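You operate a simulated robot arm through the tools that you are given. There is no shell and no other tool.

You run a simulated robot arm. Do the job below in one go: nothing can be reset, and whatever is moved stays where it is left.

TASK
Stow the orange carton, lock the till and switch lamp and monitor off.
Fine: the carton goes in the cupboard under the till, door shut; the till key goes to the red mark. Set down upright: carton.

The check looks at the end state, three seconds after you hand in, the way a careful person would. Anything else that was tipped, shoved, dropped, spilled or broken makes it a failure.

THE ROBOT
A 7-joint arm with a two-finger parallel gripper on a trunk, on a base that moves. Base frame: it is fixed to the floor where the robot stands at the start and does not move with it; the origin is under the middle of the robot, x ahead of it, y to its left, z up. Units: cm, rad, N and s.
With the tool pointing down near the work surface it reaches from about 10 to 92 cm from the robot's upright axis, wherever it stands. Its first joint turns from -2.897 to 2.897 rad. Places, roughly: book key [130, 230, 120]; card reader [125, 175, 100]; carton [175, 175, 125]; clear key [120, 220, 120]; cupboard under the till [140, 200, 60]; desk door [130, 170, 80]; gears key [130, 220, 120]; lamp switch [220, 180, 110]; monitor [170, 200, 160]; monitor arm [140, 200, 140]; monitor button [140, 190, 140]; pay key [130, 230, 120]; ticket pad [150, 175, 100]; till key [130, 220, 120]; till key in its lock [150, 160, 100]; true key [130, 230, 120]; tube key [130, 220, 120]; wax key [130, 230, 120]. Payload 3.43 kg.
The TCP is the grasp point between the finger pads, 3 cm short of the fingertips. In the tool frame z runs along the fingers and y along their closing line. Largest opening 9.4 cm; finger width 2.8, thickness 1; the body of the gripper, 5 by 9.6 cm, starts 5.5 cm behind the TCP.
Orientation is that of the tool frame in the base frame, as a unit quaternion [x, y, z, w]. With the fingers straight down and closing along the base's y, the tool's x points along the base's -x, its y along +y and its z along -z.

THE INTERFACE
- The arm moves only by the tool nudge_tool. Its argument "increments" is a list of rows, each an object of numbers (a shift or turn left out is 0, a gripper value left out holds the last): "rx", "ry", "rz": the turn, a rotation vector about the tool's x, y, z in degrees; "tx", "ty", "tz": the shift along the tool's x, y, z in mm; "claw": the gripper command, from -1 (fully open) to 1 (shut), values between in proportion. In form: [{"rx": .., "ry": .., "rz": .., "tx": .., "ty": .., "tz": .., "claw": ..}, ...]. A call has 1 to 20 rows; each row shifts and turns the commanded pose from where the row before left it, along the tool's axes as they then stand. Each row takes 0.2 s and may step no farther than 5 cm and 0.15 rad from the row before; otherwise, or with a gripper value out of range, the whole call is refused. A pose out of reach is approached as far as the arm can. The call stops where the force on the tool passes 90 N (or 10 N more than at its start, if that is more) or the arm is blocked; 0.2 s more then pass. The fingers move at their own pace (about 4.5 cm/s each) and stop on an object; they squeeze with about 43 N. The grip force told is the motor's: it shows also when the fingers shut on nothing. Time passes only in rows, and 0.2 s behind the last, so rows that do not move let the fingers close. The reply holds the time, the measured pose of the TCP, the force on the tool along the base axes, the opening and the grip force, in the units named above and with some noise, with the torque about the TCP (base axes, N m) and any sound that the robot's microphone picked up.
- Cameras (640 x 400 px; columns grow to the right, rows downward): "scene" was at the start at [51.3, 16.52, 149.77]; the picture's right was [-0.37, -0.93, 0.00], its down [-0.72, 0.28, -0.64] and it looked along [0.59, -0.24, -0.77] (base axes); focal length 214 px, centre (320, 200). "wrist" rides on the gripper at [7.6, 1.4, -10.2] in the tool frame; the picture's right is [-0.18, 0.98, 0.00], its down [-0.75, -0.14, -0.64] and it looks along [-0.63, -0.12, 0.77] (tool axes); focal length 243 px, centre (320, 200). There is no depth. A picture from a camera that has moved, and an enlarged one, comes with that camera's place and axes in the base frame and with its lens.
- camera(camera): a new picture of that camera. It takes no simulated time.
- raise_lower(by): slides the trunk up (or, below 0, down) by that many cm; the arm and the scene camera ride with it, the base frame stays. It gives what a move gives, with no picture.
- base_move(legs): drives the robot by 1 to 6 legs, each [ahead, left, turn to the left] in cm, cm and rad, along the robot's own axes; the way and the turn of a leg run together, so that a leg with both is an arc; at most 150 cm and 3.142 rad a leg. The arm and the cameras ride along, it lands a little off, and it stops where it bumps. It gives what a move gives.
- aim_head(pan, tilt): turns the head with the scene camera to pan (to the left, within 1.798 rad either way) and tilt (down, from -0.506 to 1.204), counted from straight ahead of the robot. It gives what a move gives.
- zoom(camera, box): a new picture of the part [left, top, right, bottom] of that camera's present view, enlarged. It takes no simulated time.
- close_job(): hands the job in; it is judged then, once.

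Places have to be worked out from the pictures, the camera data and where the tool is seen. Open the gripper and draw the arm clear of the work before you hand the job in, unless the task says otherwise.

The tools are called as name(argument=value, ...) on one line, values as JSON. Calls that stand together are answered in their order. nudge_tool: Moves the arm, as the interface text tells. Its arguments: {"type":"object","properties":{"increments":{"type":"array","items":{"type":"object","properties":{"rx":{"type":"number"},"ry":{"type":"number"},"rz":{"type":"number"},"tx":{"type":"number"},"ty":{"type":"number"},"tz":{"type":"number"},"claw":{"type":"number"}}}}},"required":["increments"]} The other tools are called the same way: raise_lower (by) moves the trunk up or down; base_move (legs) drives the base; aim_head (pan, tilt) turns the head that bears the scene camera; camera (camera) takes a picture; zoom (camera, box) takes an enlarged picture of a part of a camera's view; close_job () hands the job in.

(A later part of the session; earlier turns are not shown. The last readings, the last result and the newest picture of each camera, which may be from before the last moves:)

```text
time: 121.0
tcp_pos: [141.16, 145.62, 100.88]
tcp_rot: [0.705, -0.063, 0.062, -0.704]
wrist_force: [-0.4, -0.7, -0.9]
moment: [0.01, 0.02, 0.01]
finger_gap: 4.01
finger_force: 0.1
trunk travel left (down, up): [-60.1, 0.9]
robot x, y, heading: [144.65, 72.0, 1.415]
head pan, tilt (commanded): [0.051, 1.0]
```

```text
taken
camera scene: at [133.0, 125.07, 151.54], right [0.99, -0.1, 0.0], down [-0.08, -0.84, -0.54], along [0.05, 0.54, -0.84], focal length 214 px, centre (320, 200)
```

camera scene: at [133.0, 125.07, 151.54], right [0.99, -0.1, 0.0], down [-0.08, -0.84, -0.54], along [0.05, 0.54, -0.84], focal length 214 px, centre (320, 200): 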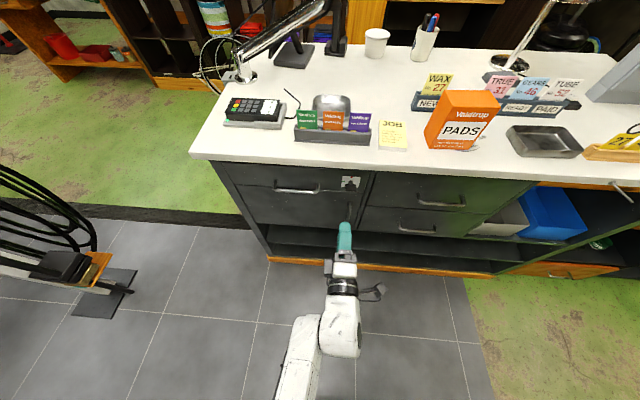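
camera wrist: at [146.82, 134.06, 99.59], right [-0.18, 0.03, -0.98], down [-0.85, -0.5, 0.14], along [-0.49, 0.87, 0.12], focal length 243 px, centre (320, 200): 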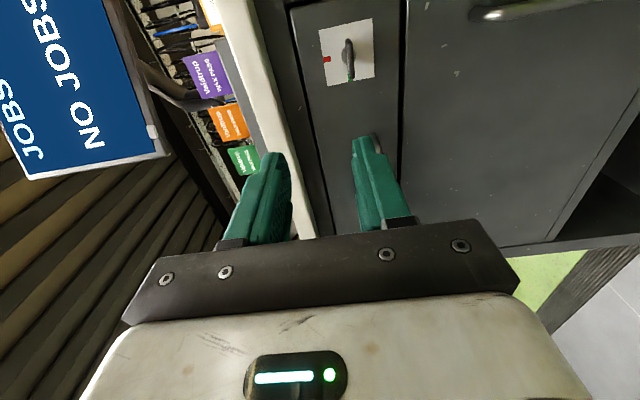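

Triangulating from three views, the lock plate is really at about (146.8,165.1,97.5) and the counter top at z≈107.7 (desk front ~3.5 cm farther than I first thought). I'll move right 2.3, down 3.3 and forward 8 cm, then check alignment in the wrist view.

nudge_tool(increments=[{"tx": 11.5, "ty": 16.5, "tz": 20}, {"tx": 11.5, "ty": 16.5, "tz": 20}, {"tz": 20}, {"tz": 20}, {"tz": 0}])

camera(camera="wrist")

zoom(camera="scene", box=[310, 150, 400, 270])

```text
time: 122.2
tcp_pos: [144.73, 152.94, 97.69]
tcp_rot: [0.705, -0.063, 0.062, -0.704]
wrist_force: [0.2, 0.4, -0.2]
moment: [0.02, -0.01, -0.01]
finger_gap: 3.99
finger_force: 0.0
trunk travel left (down, up): [-60.1, 0.9]
robot x, y, heading: [144.76, 71.47, 1.42]
head pan, tilt (commanded): [0.051, 1.0]
```

```text
taken
camera wrist: at [150.49, 141.41, 96.49], right [-0.18, 0.03, -0.98], down [-0.85, -0.5, 0.14], along [-0.49, 0.87, 0.12], focal length 243 px, centre (320, 200)
```

wrist: 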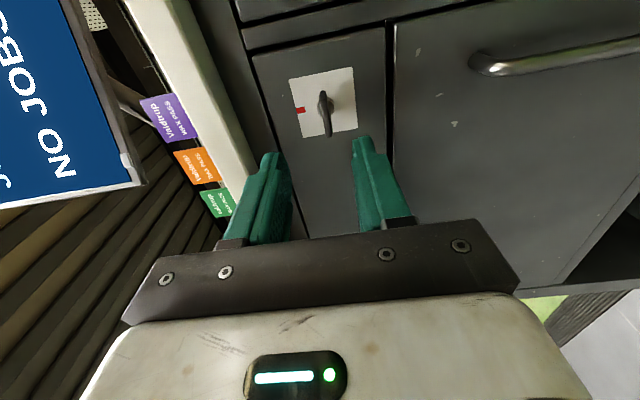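

```text
3.33 times, centred on (355, 210) of scene
camera zoom: at [133.0, 125.08, 151.54], right [1.0, -0.1, 0.0], down [-0.08, -0.84, -0.54], along [0.05, 0.54, -0.84], focal length 715 px, centre (203, 167)
```

zoom: 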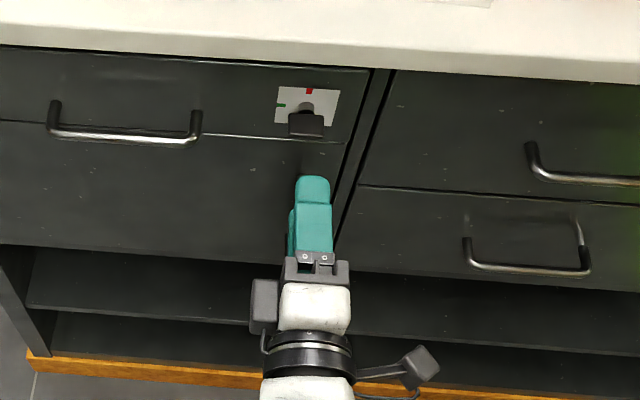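

Aligned within ~3 mm. I'll advance 8 cm so the fingertips straddle the bow, then close.

nudge_tool(increments=[{"tx": 2.7, "ty": 2.3, "tz": 20}, {"tz": 20}, {"tz": 20}, {"tz": 20}, {"tz": 0}])

camera(camera="wrist")

zoom(camera="scene", box=[320, 150, 380, 220])

```text
time: 123.4
tcp_pos: [146.37, 160.84, 97.39]
tcp_rot: [-0.704, 0.062, -0.061, 0.705]
wrist_force: [-0.2, 0.3, 1.0]
moment: [0.04, -0.03, -0.04]
finger_gap: 4.01
finger_force: 0.0
trunk travel left (down, up): [-60.1, 0.9]
robot x, y, heading: [144.69, 71.79, 1.419]
head pan, tilt (commanded): [0.051, 1.0]
```

```text
taken
camera wrist: at [152.14, 149.2, 96.09], right [-0.18, 0.03, -0.98], down [-0.85, -0.5, 0.14], along [-0.49, 0.87, 0.12], focal length 243 px, centre (320, 200)
```

wrist: 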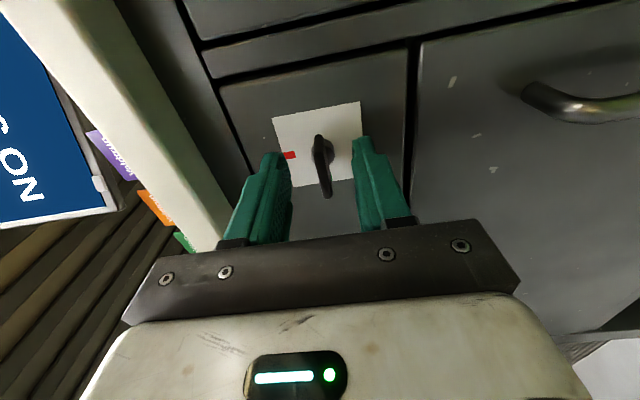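

```text
5.71 times, centred on (350, 185) of scene
camera zoom: at [133.0, 125.09, 151.54], right [1.0, -0.1, 0.0], down [-0.08, -0.84, -0.54], along [0.05, 0.54, -0.84], focal length 1226 px, centre (149, 286)
```

zoom: 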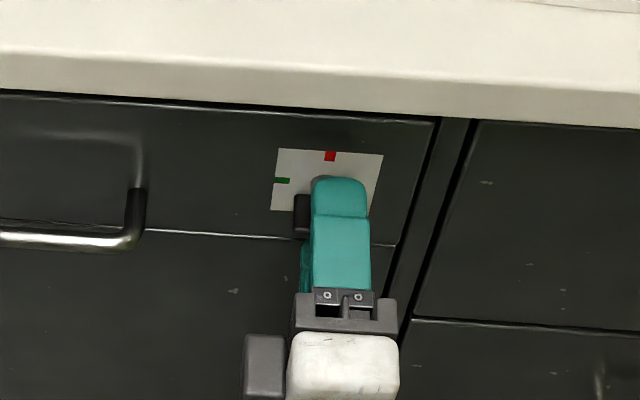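

The bow sits between the fingers. I'll close on it and check the grip.

nudge_tool(increments=[{"claw": 1}, {"claw": 1}, {"claw": 1}, {"claw": 1}])

```text
time: 124.4
tcp_pos: [146.43, 160.79, 97.23]
tcp_rot: [0.705, -0.062, 0.061, -0.704]
wrist_force: [-0.6, -2.0, -9.2]
moment: [0.12, -0.05, 0.04]
finger_gap: 0.57
finger_force: 40.3
trunk travel left (down, up): [-60.1, 0.9]
robot x, y, heading: [145.26, 71.42, 1.417]
head pan, tilt (commanded): [0.051, 1.0]
```

Gripped (0.57 cm thick bow, 40 N). Now turning clockwise (+rz) in a first part and watching force and torque.

nudge_tool(increments=[{"rz": 7.5}, {"rz": 7.5}, {"rz": 7.5}, {"rz": 7.5}])

camera(camera="wrist")

```text
time: 125.4
tcp_pos: [146.38, 160.77, 97.11]
tcp_rot: [-0.667, 0.244, 0.123, 0.693]
wrist_force: [-0.7, -7.5, -26.8]
moment: [0.2, -0.15, 0.23]
finger_gap: 0.57
finger_force: 39.7
trunk travel left (down, up): [-60.1, 0.9]
robot x, y, heading: [144.65, 71.8, 1.419]
head pan, tilt (commanded): [0.051, 1.0]
```

```text
taken
camera wrist: at [150.34, 149.52, 92.21], right [-0.64, 0.11, -0.76], down [-0.68, -0.53, 0.51], along [-0.34, 0.84, 0.41], focal length 243 px, centre (320, 200)
```

wrist: 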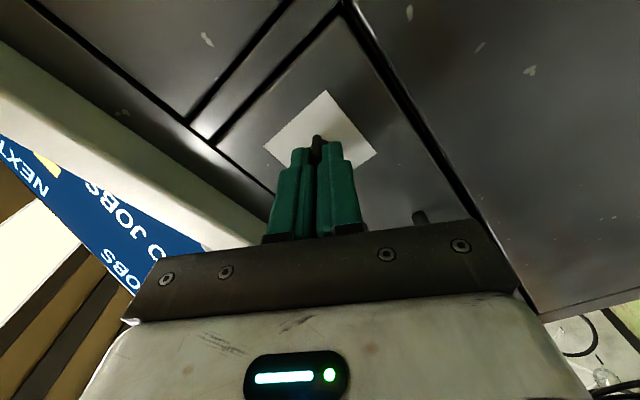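

The key is turning (30° so far); a downward force shows the key axis is ~3 mm lower than my tool axis. I'll correct that and turn on.

nudge_tool(increments=[{"tx": 1.4, "ty": 2.2}, {"rz": 7.5}, {"rz": 7.5}, {"rz": 7.5}, {"rz": 0}])

```text
time: 126.6
tcp_pos: [146.39, 160.79, 96.86]
tcp_rot: [-0.605, 0.369, 0.257, 0.657]
wrist_force: [-5.0, -6.8, -24.2]
moment: [0.5, -0.18, 0.07]
finger_gap: 0.61
finger_force: 40.4
trunk travel left (down, up): [-60.1, 0.9]
robot x, y, heading: [145.06, 72.11, 1.426]
head pan, tilt (commanded): [0.051, 1.0]
```

The force pattern says my grip is ~6 mm to the right of the key axis; I'll add the matching sideways drift (tool y) while turning the remaining ~38°.

nudge_tool(increments=[{"ty": 2.8}, {"rz": 7.5, "ty": 0.8}, {"rz": 7.5, "ty": 0.8}, {"rz": 7.5, "ty": 0.8}, {"rz": 0}])

```text
time: 127.8
tcp_pos: [146.12, 160.94, 96.83]
tcp_rot: [-0.521, 0.478, 0.38, 0.596]
wrist_force: [1.2, -6.6, -8.6]
moment: [0.29, -0.01, -0.47]
finger_gap: 0.6
finger_force: 39.8
trunk travel left (down, up): [-60.1, 0.9]
robot x, y, heading: [144.97, 71.4, 1.421]
head pan, tilt (commanded): [0.051, 1.0]
```

Forces dropped. Another 15° to reach 90°, then I check the bow against the red mark.

nudge_tool(increments=[{"rz": 7.5, "ty": 0.8}, {"rz": 7.5, "ty": 0.8}, {"rz": 0}, {"rz": 0}])

camera(camera="wrist")

zoom(camera="scene", box=[320, 150, 380, 220])

```text
time: 128.8
tcp_pos: [145.95, 161.04, 96.77]
tcp_rot: [-0.453, 0.543, 0.454, 0.542]
wrist_force: [7.1, -6.8, -2.3]
moment: [1.17, -0.31, -0.61]
finger_gap: 0.58
finger_force: 40.0
trunk travel left (down, up): [-60.1, 0.9]
robot x, y, heading: [145.65, 71.77, 1.419]
head pan, tilt (commanded): [0.051, 1.0]
```

```text
taken
camera wrist: at [142.81, 151.04, 89.37], right [-0.97, 0.17, 0.19], down [0.03, -0.66, 0.75], along [0.25, 0.73, 0.63], focal length 243 px, centre (320, 200)
```

wrist: 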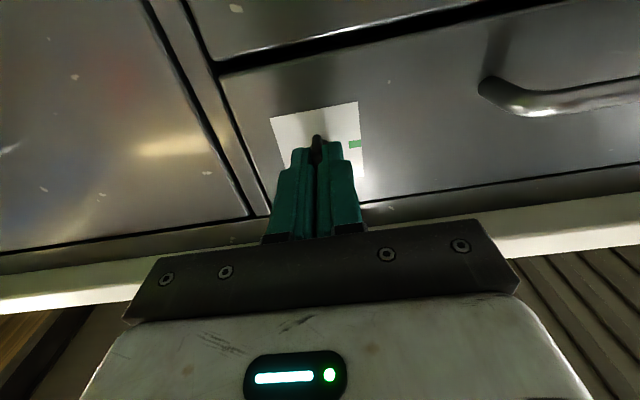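

```text
5.71 times, centred on (350, 185) of scene
camera zoom: at [133.05, 125.06, 151.56], right [1.0, -0.1, 0.0], down [-0.08, -0.84, -0.54], along [0.05, 0.54, -0.84], focal length 1226 px, centre (149, 286)
```

zoom: 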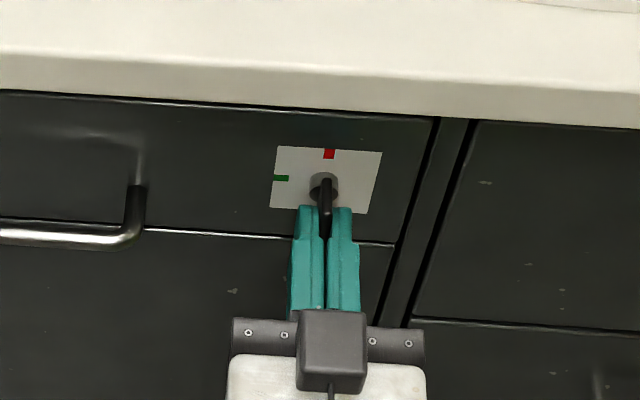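

The bow now stands vertical at the red mark. I'll open and retreat 10 cm, then verify that it stays.

nudge_tool(increments=[{"claw": 0.2}, {"claw": 0.2}, {"claw": 0.2}, {"tz": -25}, {"tz": -25}, {"tz": -25}, {"tz": -25}, {"tz": 0}])

zoom(camera="scene", box=[320, 150, 380, 220])

camera(camera="wrist")

```text
time: 130.6
tcp_pos: [144.02, 151.03, 96.66]
tcp_rot: [-0.454, 0.543, 0.455, 0.541]
wrist_force: [-0.6, -0.4, 0.3]
moment: [0.0, 0.0, -0.02]
finger_gap: 3.78
finger_force: 0.0
trunk travel left (down, up): [-60.1, 0.9]
robot x, y, heading: [145.17, 71.35, 1.422]
head pan, tilt (commanded): [0.051, 1.0]
```

```text
5.71 times, centred on (350, 185) of scene
camera zoom: at [133.0, 125.07, 151.55], right [1.0, -0.1, 0.0], down [-0.08, -0.84, -0.54], along [0.05, 0.54, -0.84], focal length 1226 px, centre (149, 286)
```

zoom: 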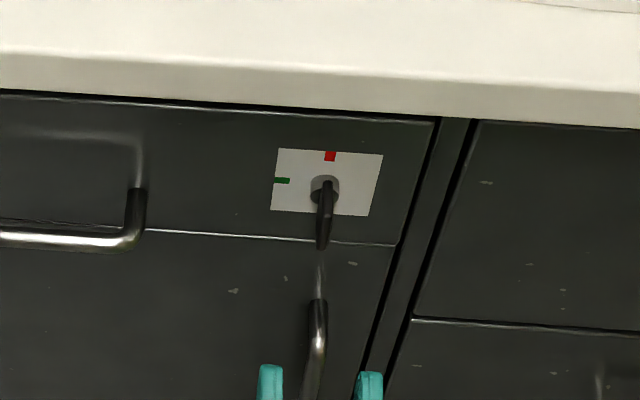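

```text
taken
camera wrist: at [140.85, 141.17, 89.31], right [-0.97, 0.17, 0.19], down [0.03, -0.66, 0.75], along [0.25, 0.73, 0.63], focal length 243 px, centre (320, 200)
```

wrist: 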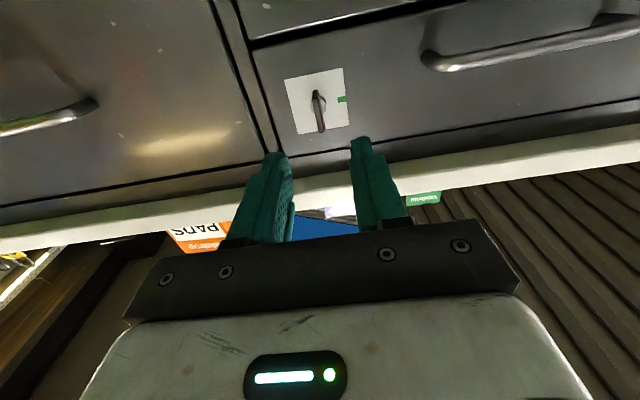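

The key stays at red. Next, the cupboard door: its vertical handle suits the present roll. I'll lower the gripper to handle height, still ~14 cm off the face, open wide, and look.

nudge_tool(increments=[{"tx": 40, "claw": -0.3}, {"tx": 40}, {"tx": 40}, {"tx": 35}, {"tx": 0}])

camera(camera="wrist")

camera(camera="scene")

```text
time: 131.8
tcp_pos: [144.23, 151.02, 81.32]
tcp_rot: [-0.455, 0.542, 0.455, 0.541]
wrist_force: [-0.6, 0.7, 0.4]
moment: [0.02, 0.03, 0.03]
finger_gap: 6.1
finger_force: 0.1
trunk travel left (down, up): [-60.1, 0.9]
robot x, y, heading: [144.85, 71.58, 1.424]
head pan, tilt (commanded): [0.051, 1.0]
```

```text
taken
camera wrist: at [141.06, 141.14, 73.93], right [-0.97, 0.17, 0.19], down [0.03, -0.66, 0.75], along [0.25, 0.74, 0.63], focal length 243 px, centre (320, 200)
```

wrist: 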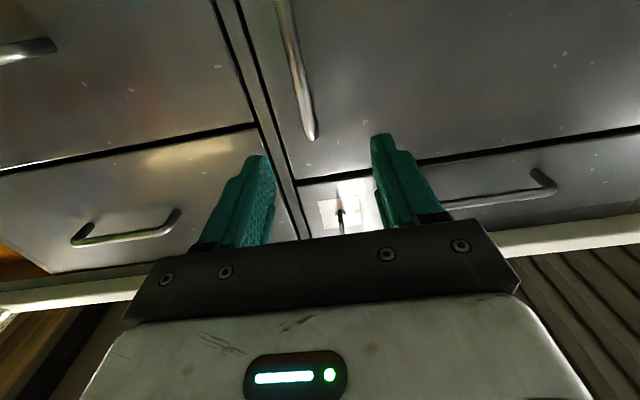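

```text
taken
camera scene: at [133.0, 125.08, 151.54], right [1.0, -0.1, 0.0], down [-0.08, -0.84, -0.54], along [0.05, 0.54, -0.84], focal length 214 px, centre (320, 200)
```

scene: 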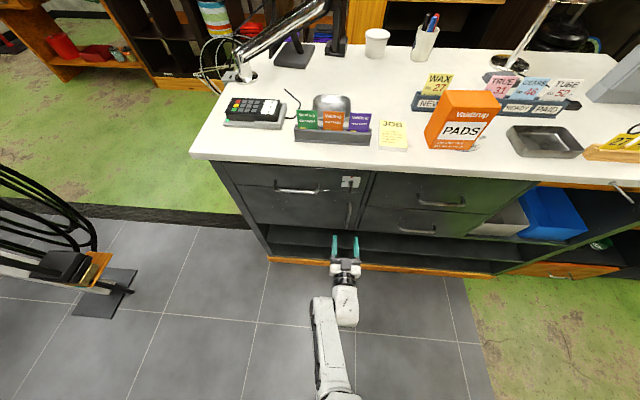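

The handle bar is about 1.3 cm right of my axis, roughly 4 cm off the door. I'll centre on it and advance so the fingers straddle it, then close.

nudge_tool(increments=[{"tx": 8, "ty": -13, "tz": 20}, {"tz": 20}, {"tz": 20}, {"tz": 20}, {"tz": 15}, {"tz": 0}])

camera(camera="wrist")

zoom(camera="scene", box=[310, 160, 400, 260])

```text
time: 133.2
tcp_pos: [147.0, 160.16, 80.63]
tcp_rot: [-0.454, 0.543, 0.454, 0.541]
wrist_force: [-0.6, -0.8, -0.1]
moment: [-0.01, -0.02, 0.04]
finger_gap: 6.1
finger_force: 0.0
trunk travel left (down, up): [-60.1, 0.9]
robot x, y, heading: [144.91, 71.85, 1.422]
head pan, tilt (commanded): [0.051, 1.0]
```

```text
taken
camera wrist: at [143.83, 150.21, 73.22], right [-0.97, 0.17, 0.19], down [0.03, -0.66, 0.75], along [0.25, 0.74, 0.63], focal length 243 px, centre (320, 200)
```

wrist: 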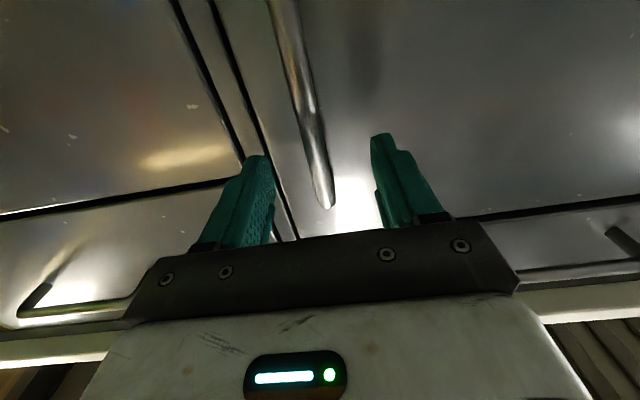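

```text
4.00 times, centred on (355, 210) of scene
camera zoom: at [133.01, 125.09, 151.54], right [1.0, -0.1, 0.0], down [-0.08, -0.84, -0.54], along [0.05, 0.54, -0.84], focal length 858 px, centre (180, 160)
```

zoom: 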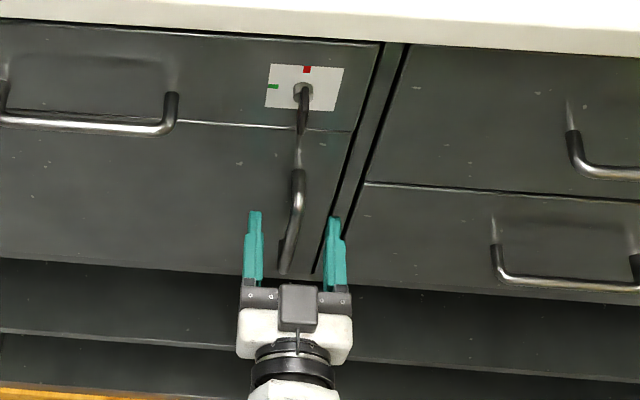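

The fingers straddle the bar. Closing on it now.

nudge_tool(increments=[{"claw": 1}, {"claw": 1}, {"claw": 1}, {"claw": 1}, {"claw": 1}])

```text
time: 134.4
tcp_pos: [147.12, 160.15, 80.65]
tcp_rot: [-0.454, 0.543, 0.454, 0.542]
wrist_force: [4.9, -1.7, 0.6]
moment: [0.09, -0.17, -0.11]
finger_gap: 1.16
finger_force: 44.7
trunk travel left (down, up): [-60.1, 0.9]
robot x, y, heading: [144.46, 71.66, 1.421]
head pan, tilt (commanded): [0.051, 1.0]
```

Bar gripped (1.16 cm). I'll pull the door open along its arc (hinge at left, radius ~41 cm), first ~20°.

nudge_tool(increments=[{"tz": -23.6, "ty": 2.5}, {"tz": -23.6, "ty": 3.8}, {"tz": -23.5, "ty": 5.1}, {"tz": -22.6, "ty": 6.6}, {"tz": -22.6, "ty": 7.9}, {"tz": -22.5, "ty": 9.1}, {"tz": 0}])

camera(camera="scene")

```text
time: 136.0
tcp_pos: [140.95, 147.12, 80.66]
tcp_rot: [-0.455, 0.542, 0.455, 0.54]
wrist_force: [-6.2, 3.3, 10.8]
moment: [0.01, -0.13, 0.17]
finger_gap: 1.16
finger_force: 44.4
trunk travel left (down, up): [-60.1, 0.9]
robot x, y, heading: [145.0, 71.83, 1.421]
head pan, tilt (commanded): [0.051, 1.0]
```

```text
taken
camera scene: at [132.95, 125.05, 151.55], right [1.0, -0.1, 0.0], down [-0.08, -0.84, -0.54], along [0.05, 0.54, -0.84], focal length 214 px, centre (320, 200)
```

scene: 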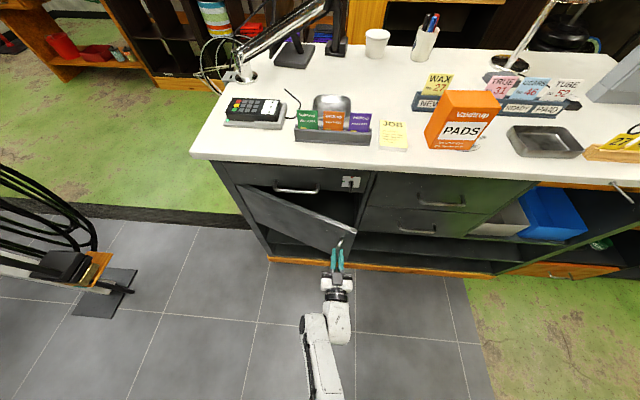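

The door swings well. Continuing along the arc to about 55°.

nudge_tool(increments=[{"tz": -21.5, "ty": 10.3}, {"tz": -20.9, "ty": 11.6}, {"tz": -20.2, "ty": 13}, {"tz": -19.3, "ty": 14}, {"tz": -18.5, "ty": 15}, {"tz": -17.7, "ty": 16}, {"tz": -16, "ty": 16.5}, {"tz": -15, "ty": 17}, {"tz": 0}])

camera(camera="scene")

```text
time: 138.0
tcp_pos: [127.02, 134.54, 80.6]
tcp_rot: [-0.455, 0.541, 0.456, 0.541]
wrist_force: [-21.5, 39.7, -5.1]
moment: [-0.75, 0.14, 0.56]
finger_gap: 1.18
finger_force: 45.3
trunk travel left (down, up): [-60.1, 0.9]
robot x, y, heading: [145.36, 72.02, 1.421]
head pan, tilt (commanded): [0.051, 1.0]
```

```text
taken
camera scene: at [132.91, 125.23, 151.48], right [1.0, -0.1, 0.0], down [-0.08, -0.84, -0.54], along [0.05, 0.54, -0.84], focal length 214 px, centre (320, 200)
```

scene: 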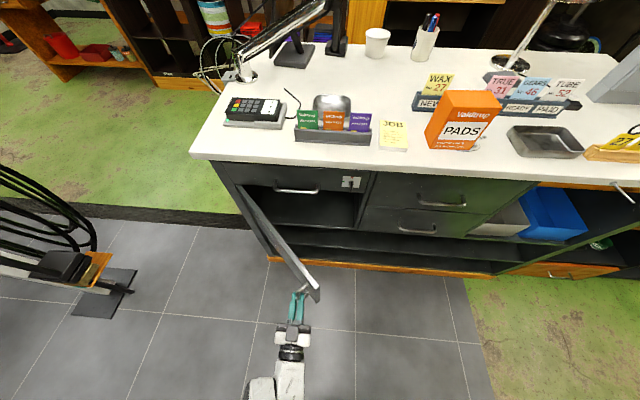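

The door is ~50° open with some side load, so I'll release the bar, back off, and then push the door further from its inner side.

nudge_tool(increments=[{"claw": -0.4}, {"claw": -0.4}, {"claw": -0.4}, {"tz": -30}, {"tz": -35}, {"tz": 0}])

camera(camera="scene")

camera(camera="wrist")

```text
time: 139.4
tcp_pos: [126.26, 128.09, 80.41]
tcp_rot: [-0.454, 0.543, 0.454, 0.541]
wrist_force: [-0.5, 0.9, 0.0]
moment: [0.01, -0.04, -0.01]
finger_gap: 6.58
finger_force: 0.1
trunk travel left (down, up): [-60.1, 0.9]
robot x, y, heading: [144.82, 72.02, 1.418]
head pan, tilt (commanded): [0.051, 1.0]
```

```text
taken
camera scene: at [132.99, 125.06, 151.55], right [1.0, -0.1, 0.0], down [-0.08, -0.84, -0.54], along [0.05, 0.54, -0.84], focal length 214 px, centre (320, 200)
```

scene: 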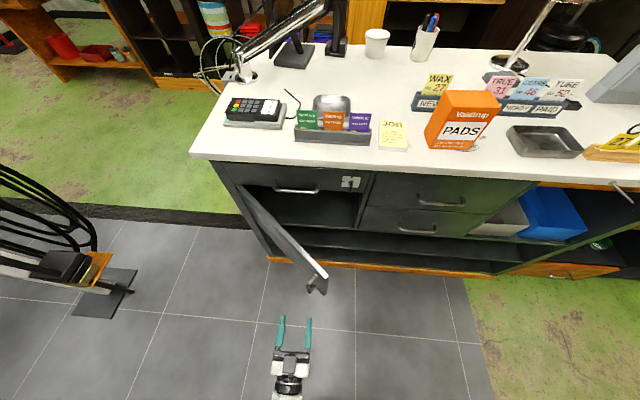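

```text
taken
camera wrist: at [123.13, 118.2, 73.09], right [-0.97, 0.17, 0.18], down [0.03, -0.66, 0.75], along [0.25, 0.73, 0.63], focal length 243 px, centre (320, 200)
```

wrist: 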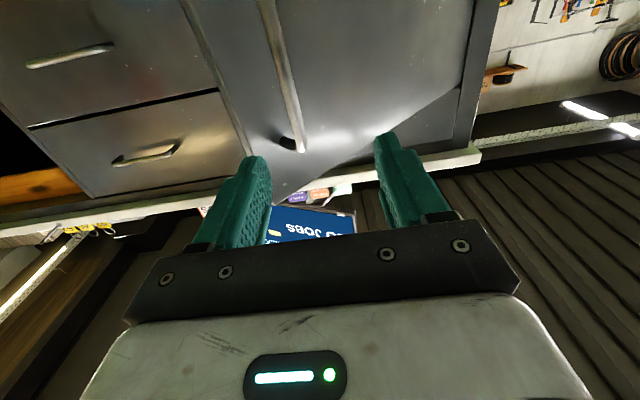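

The door rests at ~40°. I'll swing the gripper around its free edge (at about (136,139)) to the inner side: right 19 cm, forward 18 cm, fingers closed.

nudge_tool(increments=[{"ty": -48, "claw": 1}, {"ty": -48}, {"ty": -48}, {"ty": -48}, {"tz": 45}, {"tz": 45}, {"tz": 45}, {"tz": 40}, {"tz": 0}])

camera(camera="scene")

```text
time: 141.4
tcp_pos: [144.11, 143.8, 78.08]
tcp_rot: [-0.454, 0.543, 0.454, 0.541]
wrist_force: [0.1, 0.2, 0.2]
moment: [0.0, 0.02, 0.06]
finger_gap: 0.0
finger_force: 33.2
out of reach, approached as far as the arm can: row 3, 4
trunk travel left (down, up): [-60.1, 0.9]
robot x, y, heading: [145.0, 71.9, 1.425]
head pan, tilt (commanded): [0.051, 1.0]
```

```text
taken
camera scene: at [133.01, 125.09, 151.54], right [1.0, -0.1, 0.0], down [-0.08, -0.84, -0.54], along [0.05, 0.54, -0.84], focal length 214 px, centre (320, 200)
```

scene: 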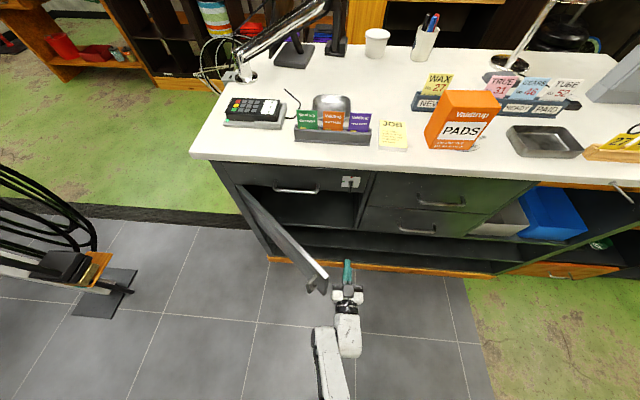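

The closed fingers are just inside the door's free edge. Pushing left now, in a first part of ~20 cm.

nudge_tool(increments=[{"ty": 40}, {"ty": 40}, {"ty": 40}, {"ty": 40}, {"ty": 40}, {"ty": 0}])

camera(camera="scene")

```text
time: 142.8
tcp_pos: [125.83, 147.01, 79.0]
tcp_rot: [-0.453, 0.543, 0.454, 0.542]
wrist_force: [0.6, 0.4, -0.3]
moment: [-0.03, 0.02, 0.0]
finger_gap: 0.01
finger_force: 33.6
out of reach, approached as far as the arm can: row 5
trunk travel left (down, up): [-60.1, 0.9]
robot x, y, heading: [144.98, 71.69, 1.416]
head pan, tilt (commanded): [0.051, 1.0]
```

```text
taken
camera scene: at [133.01, 125.08, 151.57], right [1.0, -0.1, 0.0], down [-0.08, -0.84, -0.54], along [0.05, 0.54, -0.84], focal length 214 px, centre (320, 200)
```

scene: 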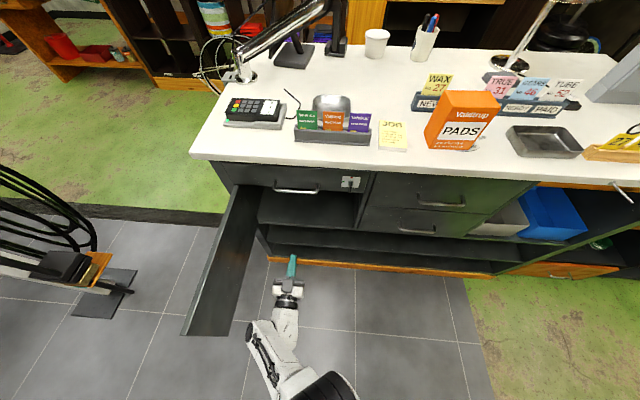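

The door has swung wide open on its own. Now let me look into the cupboard.

zoom(camera="scene", box=[220, 160, 380, 260])

camera(camera="wrist")

```text
4.00 times, centred on (300, 210) of scene
camera zoom: at [133.01, 125.08, 151.57], right [1.0, -0.1, 0.0], down [-0.08, -0.84, -0.54], along [0.05, 0.54, -0.84], focal length 858 px, centre (400, 160)
```

zoom: 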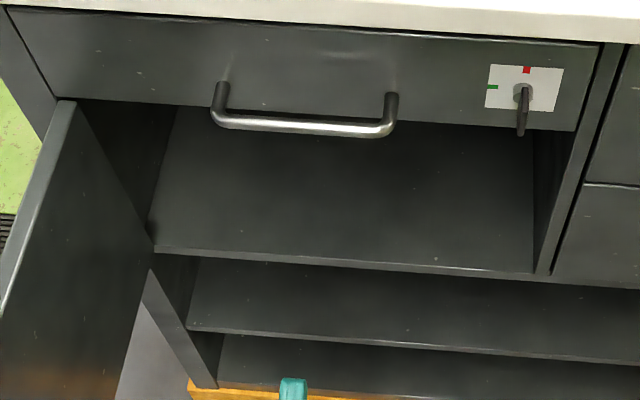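

```text
taken
camera wrist: at [122.71, 137.11, 71.66], right [-0.97, 0.17, 0.19], down [0.03, -0.66, 0.75], along [0.25, 0.73, 0.63], focal length 243 px, centre (320, 200)
```

wrist: 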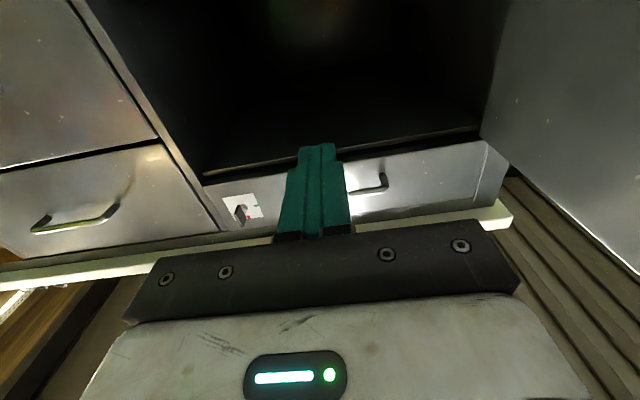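

The cupboard is empty, its floor at z≈65, opening e from x≈110 to 152. I'll draw the arm back from the desk, then raise it and test the posture needed to take the carton from its left side (fingers pointing right and ~40° down).

nudge_tool(increments=[{"tz": -45, "claw": -1}, {"tz": -45}, {"tz": -30}, {"tx": -40, "ty": -15}, {"tx": -40, "ty": -15}, {"tx": -40, "ty": -15}, {"tx": -40, "ty": -15}, {"tx": -40, "ty": -15}, {"tx": -40, "ty": -15}, {"tx": -40, "ty": -15}, {"tx": -40, "ty": -15}, {"tx": 0}])

```text
time: 145.4
tcp_pos: [135.4, 133.48, 110.73]
tcp_rot: [-0.455, 0.543, 0.454, 0.54]
wrist_force: [0.3, -1.5, -0.4]
moment: [-0.03, 0.0, 0.0]
finger_gap: 9.38
finger_force: 0.0
trunk travel left (down, up): [-60.1, 0.9]
robot x, y, heading: [145.16, 71.87, 1.422]
head pan, tilt (commanded): [0.051, 1.0]
```

Height is fine here. Now the test: yaw 45° right, then pitch 40° down, in place.

nudge_tool(increments=[{"rx": 7.5}, {"rx": 7.5}, {"rx": 7.5}, {"rx": 7.5}, {"rx": 7.5}, {"rx": 7.5}, {"ry": 8}, {"ry": 8}, {"ry": 8}, {"ry": 8}, {"ry": 8}, {"ry": 0}])

```text
time: 148.0
tcp_pos: [135.31, 133.04, 110.8]
tcp_rot: [-0.279, 0.863, 0.126, 0.402]
wrist_force: [-0.3, 0.8, -1.0]
moment: [0.0, 0.02, 0.0]
finger_gap: 9.38
finger_force: 0.1
trunk travel left (down, up): [-60.1, 0.9]
robot x, y, heading: [144.82, 71.77, 1.419]
head pan, tilt (commanded): [0.051, 1.0]
```

That posture is reachable (59 cm ahead, 19 cm left). I'll raise the TCP ~14 cm, turn the base to heading ≈0.74 on the spot, and look before closing in on the carton's left side.

nudge_tool(increments=[{"tx": -27, "tz": -23}, {"tx": -27, "tz": -23}, {"tx": -27, "tz": -23}, {"tx": -27, "tz": -23}, {"tz": 0}])

base_move(legs=[[0, 0, -0.68]])

aim_head(pan=0.4, tilt=0.8)

camera(camera="scene")

```text
time: 149.2
tcp_pos: [135.84, 133.26, 124.89]
tcp_rot: [-0.272, 0.862, 0.125, 0.41]
wrist_force: [0.4, -0.4, -0.2]
moment: [-0.04, 0.03, 0.0]
finger_gap: 9.41
finger_force: 0.2
trunk travel left (down, up): [-60.1, 0.9]
robot x, y, heading: [145.31, 71.88, 1.42]
head pan, tilt (commanded): [0.051, 1.0]
```

```text
time: 151.4
tcp_pos: [174.84, 126.02, 124.92]
tcp_rot: [0.02, 0.903, -0.012, 0.428]
wrist_force: [-0.3, -0.5, 0.1]
moment: [-0.01, 0.0, 0.04]
finger_gap: 9.39
finger_force: 0.1
trunk travel left (down, up): [-60.1, 0.9]
robot x, y, heading: [144.69, 72.18, 0.762]
head pan, tilt (commanded): [0.051, 1.0]
```

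```text
time: 152.2
tcp_pos: [175.01, 126.13, 124.97]
tcp_rot: [0.02, 0.903, -0.013, 0.429]
wrist_force: [0.5, -1.0, 0.0]
moment: [-0.01, -0.03, 0.0]
finger_gap: 9.41
finger_force: 0.2
trunk travel left (down, up): [-60.1, 0.9]
robot x, y, heading: [144.59, 72.01, 0.77]
head pan, tilt (commanded): [0.4, 0.799]
```

```text
taken
camera scene: at [166.28, 123.68, 153.05], right [0.92, -0.4, 0.0], down [-0.29, -0.66, -0.7], along [0.28, 0.64, -0.72], focal length 214 px, centre (320, 200)
```

scene: 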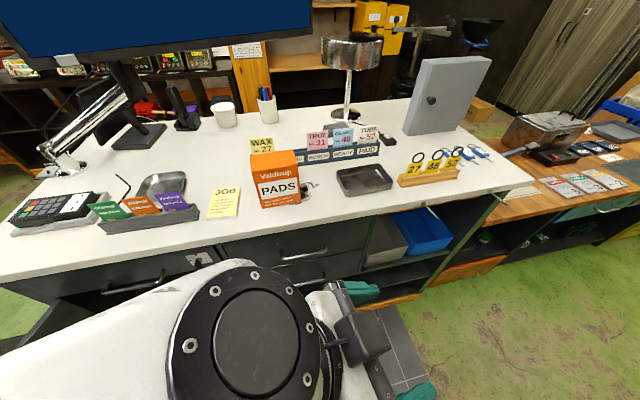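

Tool yaw is now −0.05 rad, matching the carton. I'll zoom on the carton from here to refine its pose.

zoom(camera="scene", box=[200, 120, 400, 240])

camera(camera="wrist")

```text
3.20 times, centred on (300, 180) of scene
camera zoom: at [166.28, 123.68, 153.05], right [0.92, -0.4, 0.0], down [-0.29, -0.66, -0.7], along [0.28, 0.64, -0.72], focal length 686 px, centre (384, 264)
```

zoom: 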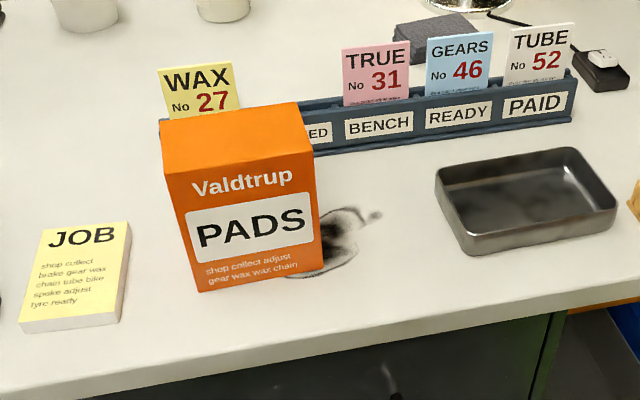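

```text
taken
camera wrist: at [162.32, 128.07, 125.71], right [0.16, 0.98, 0.14], down [-0.03, -0.13, 0.99], along [0.99, -0.17, 0.01], focal length 243 px, centre (320, 200)
```

wrist: 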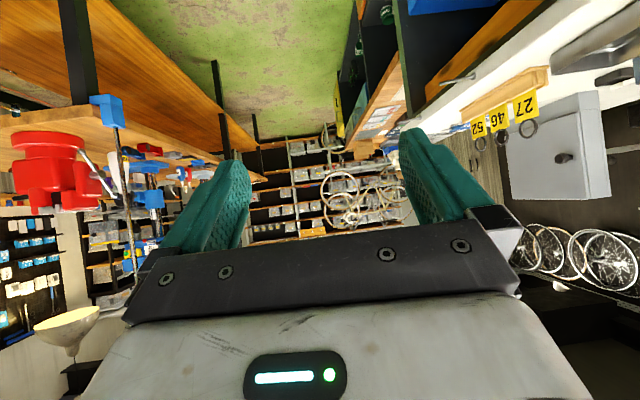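

The carton measures ~11×7×13 cm with its front-left edge at about (167.5,166.2), aligned with the desk (yaw −0.17). I'll turn the tool −6.7° in yaw and drive so the gripper ends up ~14 cm up-left of it.

nudge_tool(increments=[{"rx": 5.1, "rz": 4.3}, {"tx": -8, "tz": -6}, {"tx": 0}])

```text
time: 153.0
tcp_pos: [175.24, 126.0, 125.81]
tcp_rot: [0.073, 0.898, -0.039, 0.431]
wrist_force: [0.6, 0.1, -0.2]
moment: [0.0, -0.03, 0.02]
finger_gap: 9.41
finger_force: 0.0
trunk travel left (down, up): [-60.1, 0.9]
robot x, y, heading: [144.72, 71.66, 0.762]
head pan, tilt (commanded): [0.4, 0.799]
```

Yaw is right. Driving the first half of the way, then I'll check the clearance.

base_move(legs=[[12, 24, 0]])

camera(camera="scene")

```text
time: 154.9
tcp_pos: [166.55, 151.88, 125.86]
tcp_rot: [0.069, 0.899, -0.036, 0.431]
wrist_force: [-0.2, 0.9, -0.1]
moment: [0.01, -0.01, 0.0]
finger_gap: 9.4
finger_force: 0.0
trunk travel left (down, up): [-60.1, 0.9]
robot x, y, heading: [136.2, 97.29, 0.773]
head pan, tilt (commanded): [0.4, 0.799]
```

```text
taken
camera scene: at [157.76, 149.42, 153.06], right [0.92, -0.39, 0.0], down [-0.28, -0.66, -0.7], along [0.27, 0.64, -0.72], focal length 214 px, centre (320, 200)
```

scene: 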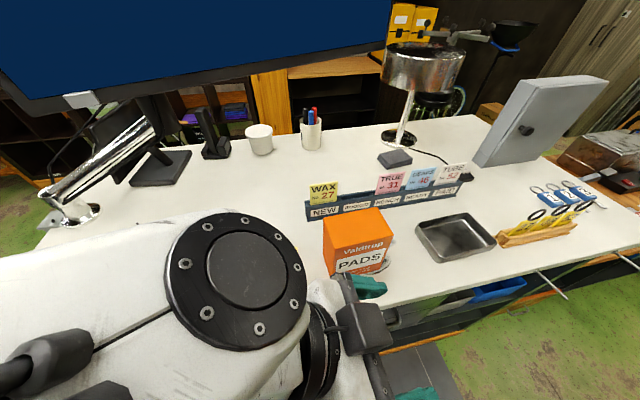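

Clear so far; the forearm passes well above the counter items. Driving the remaining ~19 cm to the standoff beside the carton.

base_move(legs=[[8, 16, 0]])

camera(camera="scene")

camera(camera="wrist")

```text
time: 156.4
tcp_pos: [160.86, 169.55, 125.9]
tcp_rot: [0.067, 0.899, -0.035, 0.432]
wrist_force: [-0.5, 0.4, 0.7]
moment: [-0.02, 0.01, 0.03]
finger_gap: 9.39
finger_force: 0.1
trunk travel left (down, up): [-60.1, 0.9]
robot x, y, heading: [130.71, 115.13, 0.775]
head pan, tilt (commanded): [0.4, 0.799]
```

```text
taken
camera scene: at [151.92, 167.09, 153.06], right [0.92, -0.39, 0.0], down [-0.28, -0.66, -0.7], along [0.27, 0.64, -0.72], focal length 214 px, centre (320, 200)
```

scene: 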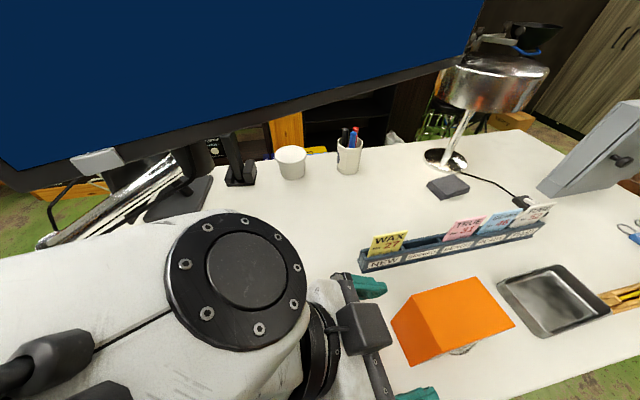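

```text
taken
camera wrist: at [148.44, 172.82, 126.47], right [0.26, 0.95, 0.14], down [-0.05, -0.13, 0.99], along [0.96, -0.27, 0.02], focal length 243 px, centre (320, 200)
```

wrist: 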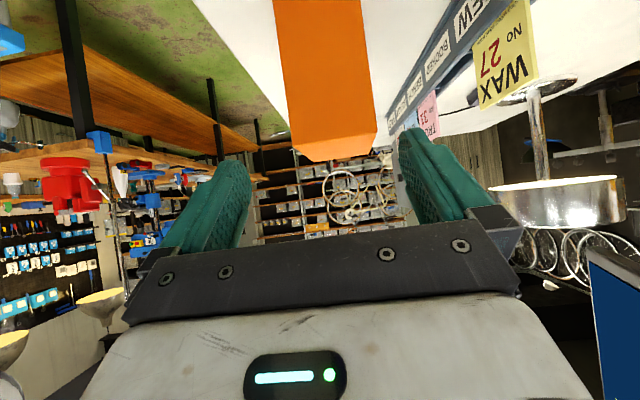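

The carton's left face appears between the fingers in the wrist view. I'll zoom the head view for a precise relative position.

zoom(camera="scene", box=[320, 250, 540, 390])

```text
2.86 times, centred on (430, 320) of scene
camera zoom: at [151.92, 167.09, 153.06], right [0.92, -0.39, 0.0], down [-0.28, -0.66, -0.7], along [0.27, 0.64, -0.72], focal length 613 px, centre (6, -143)
```

zoom: 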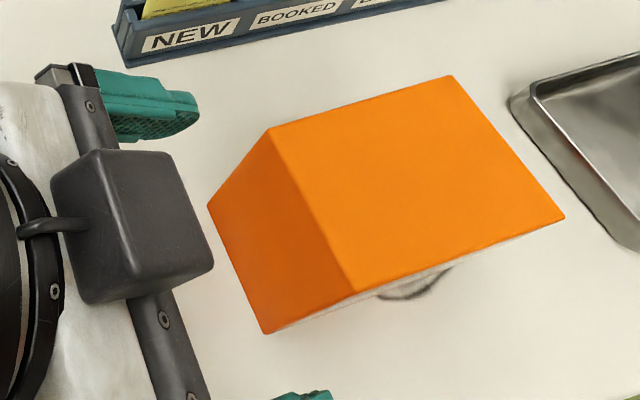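

The carton's left-top edge runs from about (167.3,165.8) to (168.4,172.6) at z≈121.6 (counter 108.6). I'll centre by +1 cm across and advance ~9 cm along the tool, then check before the last bit.

nudge_tool(increments=[{"ty": 10}, {"tz": 30}, {"tz": 30}, {"tz": 25}, {"tz": 0}])

zoom(camera="scene", box=[320, 250, 540, 390])

camera(camera="wrist")

```text
time: 157.7
tcp_pos: [166.53, 169.93, 120.68]
tcp_rot: [0.055, 0.901, -0.025, 0.429]
wrist_force: [-0.5, 0.2, -0.2]
moment: [-0.01, -0.03, 0.0]
finger_gap: 9.38
finger_force: 0.1
trunk travel left (down, up): [-60.1, 0.9]
robot x, y, heading: [131.21, 115.22, 0.776]
head pan, tilt (commanded): [0.4, 0.799]
```

```text
2.86 times, centred on (430, 320) of scene
camera zoom: at [151.94, 167.1, 153.05], right [0.92, -0.39, 0.0], down [-0.28, -0.66, -0.7], along [0.27, 0.64, -0.72], focal length 613 px, centre (6, -143)
```

zoom: 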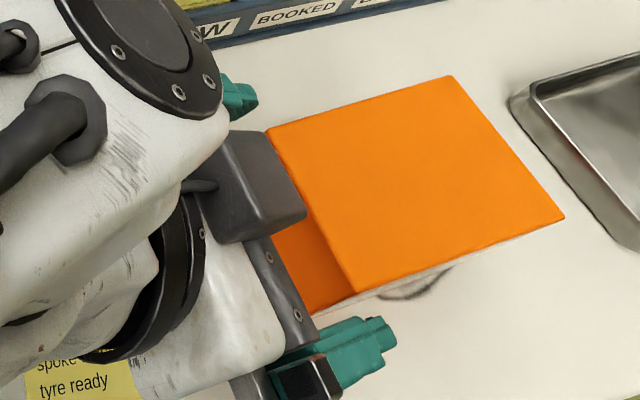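

```text
taken
camera wrist: at [154.05, 172.86, 121.46], right [0.23, 0.96, 0.14], down [-0.04, -0.14, 0.99], along [0.97, -0.24, 0.01], focal length 243 px, centre (320, 200)
```

wrist: 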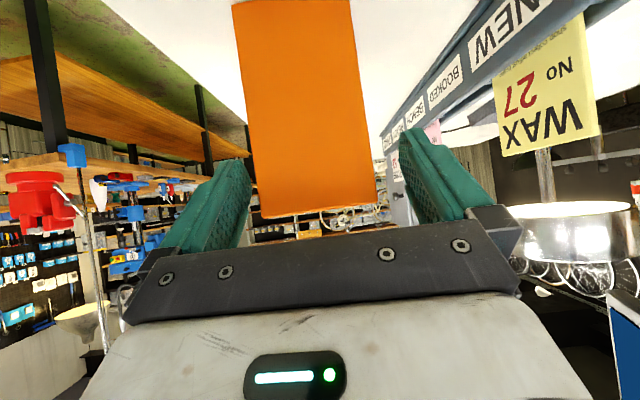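

The carton is centred between the fingers in the wrist view. Advancing 4.5 cm more and closing.

nudge_tool(increments=[{"tz": 23, "ty": -2}, {"tz": 22}, {"tz": 0}, {"claw": 1}, {"claw": 1}, {"claw": 1}, {"claw": 1}, {"claw": 1}])

camera(camera="wrist")

```text
time: 158.3
tcp_pos: [165.53, 171.14, 117.96]
tcp_rot: [-0.006, 0.904, 0.005, 0.428]
wrist_force: [-0.7, -0.3, 0.1]
moment: [-0.01, 0.01, 0.01]
finger_gap: 9.39
finger_force: 0.1
trunk travel left (down, up): [-60.1, 0.9]
robot x, y, heading: [130.6, 115.01, 0.776]
head pan, tilt (commanded): [0.4, 0.799]
stopped in row 3: the arm was blocked; the commanded pose is now the measured one
```

```text
taken
camera wrist: at [152.68, 172.26, 118.79], right [0.1, 0.98, 0.15], down [-0.02, -0.15, 0.99], along [0.99, -0.1, 0.0], focal length 243 px, centre (320, 200)
```

wrist: 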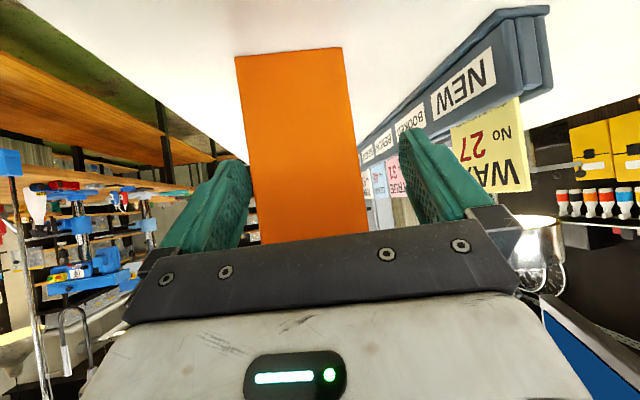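

The arm reports blocked though the wrist feels nothing: an upstream link touches something. I'll look around the forearm and the monitor.

camera(camera="scene")

aim_head(pan=1.0, tilt=0.5)

camera(camera="scene")

aim_head(pan=1.2, tilt=1.1)

camera(camera="scene")

```text
taken
camera scene: at [151.91, 167.09, 153.06], right [0.92, -0.39, 0.0], down [-0.28, -0.66, -0.7], along [0.27, 0.64, -0.72], focal length 214 px, centre (320, 200)
```

scene: 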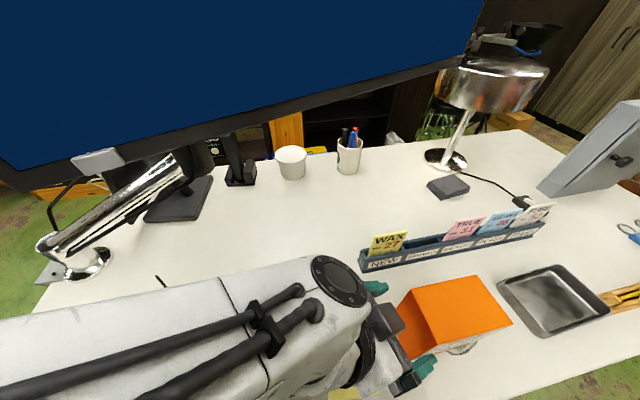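

```text
time: 159.3
tcp_pos: [165.46, 171.13, 118.0]
tcp_rot: [-0.004, 0.903, 0.004, 0.429]
wrist_force: [-0.1, 0.6, 0.2]
moment: [0.01, 0.0, 0.01]
finger_gap: 9.4
finger_force: 0.0
trunk travel left (down, up): [-60.1, 0.9]
robot x, y, heading: [131.05, 115.12, 0.773]
head pan, tilt (commanded): [1.0, 0.499]
```

```text
taken
camera scene: at [146.96, 168.57, 155.65], right [0.98, 0.2, 0.0], down [0.1, -0.47, -0.88], along [-0.18, 0.86, -0.48], focal length 214 px, centre (320, 200)
```

scene: 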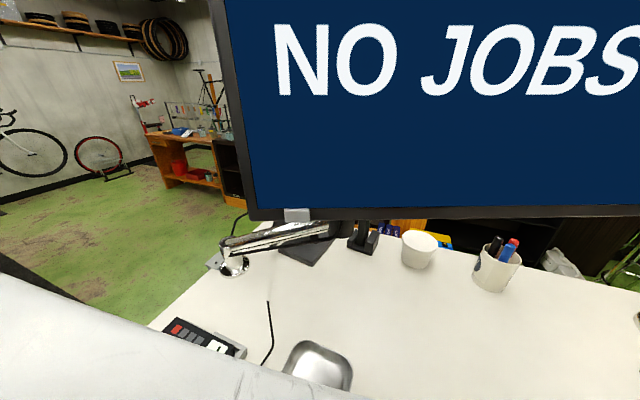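

```text
time: 160.3
tcp_pos: [165.53, 171.17, 118.1]
tcp_rot: [-0.004, 0.904, 0.004, 0.428]
wrist_force: [-0.5, 0.1, 0.1]
moment: [-0.03, 0.02, 0.0]
finger_gap: 9.44
finger_force: 0.1
trunk travel left (down, up): [-60.1, 0.9]
robot x, y, heading: [130.91, 114.89, 0.773]
head pan, tilt (commanded): [1.201, 1.1]
```

```text
taken
camera scene: at [146.3, 165.47, 150.89], right [0.92, 0.39, 0.0], down [0.35, -0.82, -0.45], along [-0.18, 0.42, -0.89], focal length 214 px, centre (320, 200)
```

scene: 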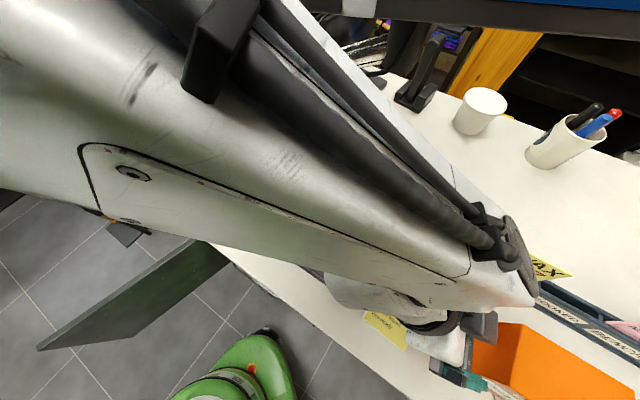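

The big forearm runs right under the robot's head: a self-contact, nothing on the desk is touched. I'll back the tool off to the earlier, free posture and then use base and trunk (not the arm) to bring it to the carton.

nudge_tool(increments=[{"tz": -30}, {"tz": -30}, {"tz": -20}, {"rx": 3.8, "rz": 3.1}, {"rx": 3.8, "rz": 3.1}, {"tz": 0}])

camera(camera="scene")

```text
time: 161.7
tcp_pos: [159.53, 170.93, 123.07]
tcp_rot: [0.071, 0.898, -0.032, 0.433]
wrist_force: [0.5, -0.1, -1.3]
moment: [-0.04, -0.01, -0.02]
finger_gap: 9.42
finger_force: 0.0
trunk travel left (down, up): [-60.1, 0.9]
robot x, y, heading: [131.2, 114.97, 0.777]
head pan, tilt (commanded): [1.201, 1.1]
```

```text
taken
camera scene: at [146.3, 165.47, 150.88], right [0.92, 0.39, 0.0], down [0.35, -0.82, -0.45], along [-0.18, 0.42, -0.89], focal length 214 px, centre (320, 200)
```

scene: 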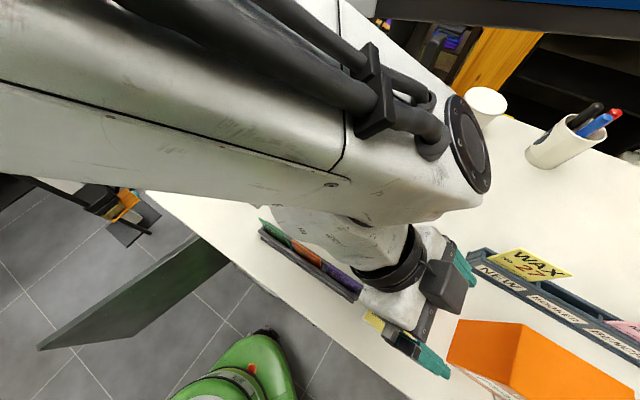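

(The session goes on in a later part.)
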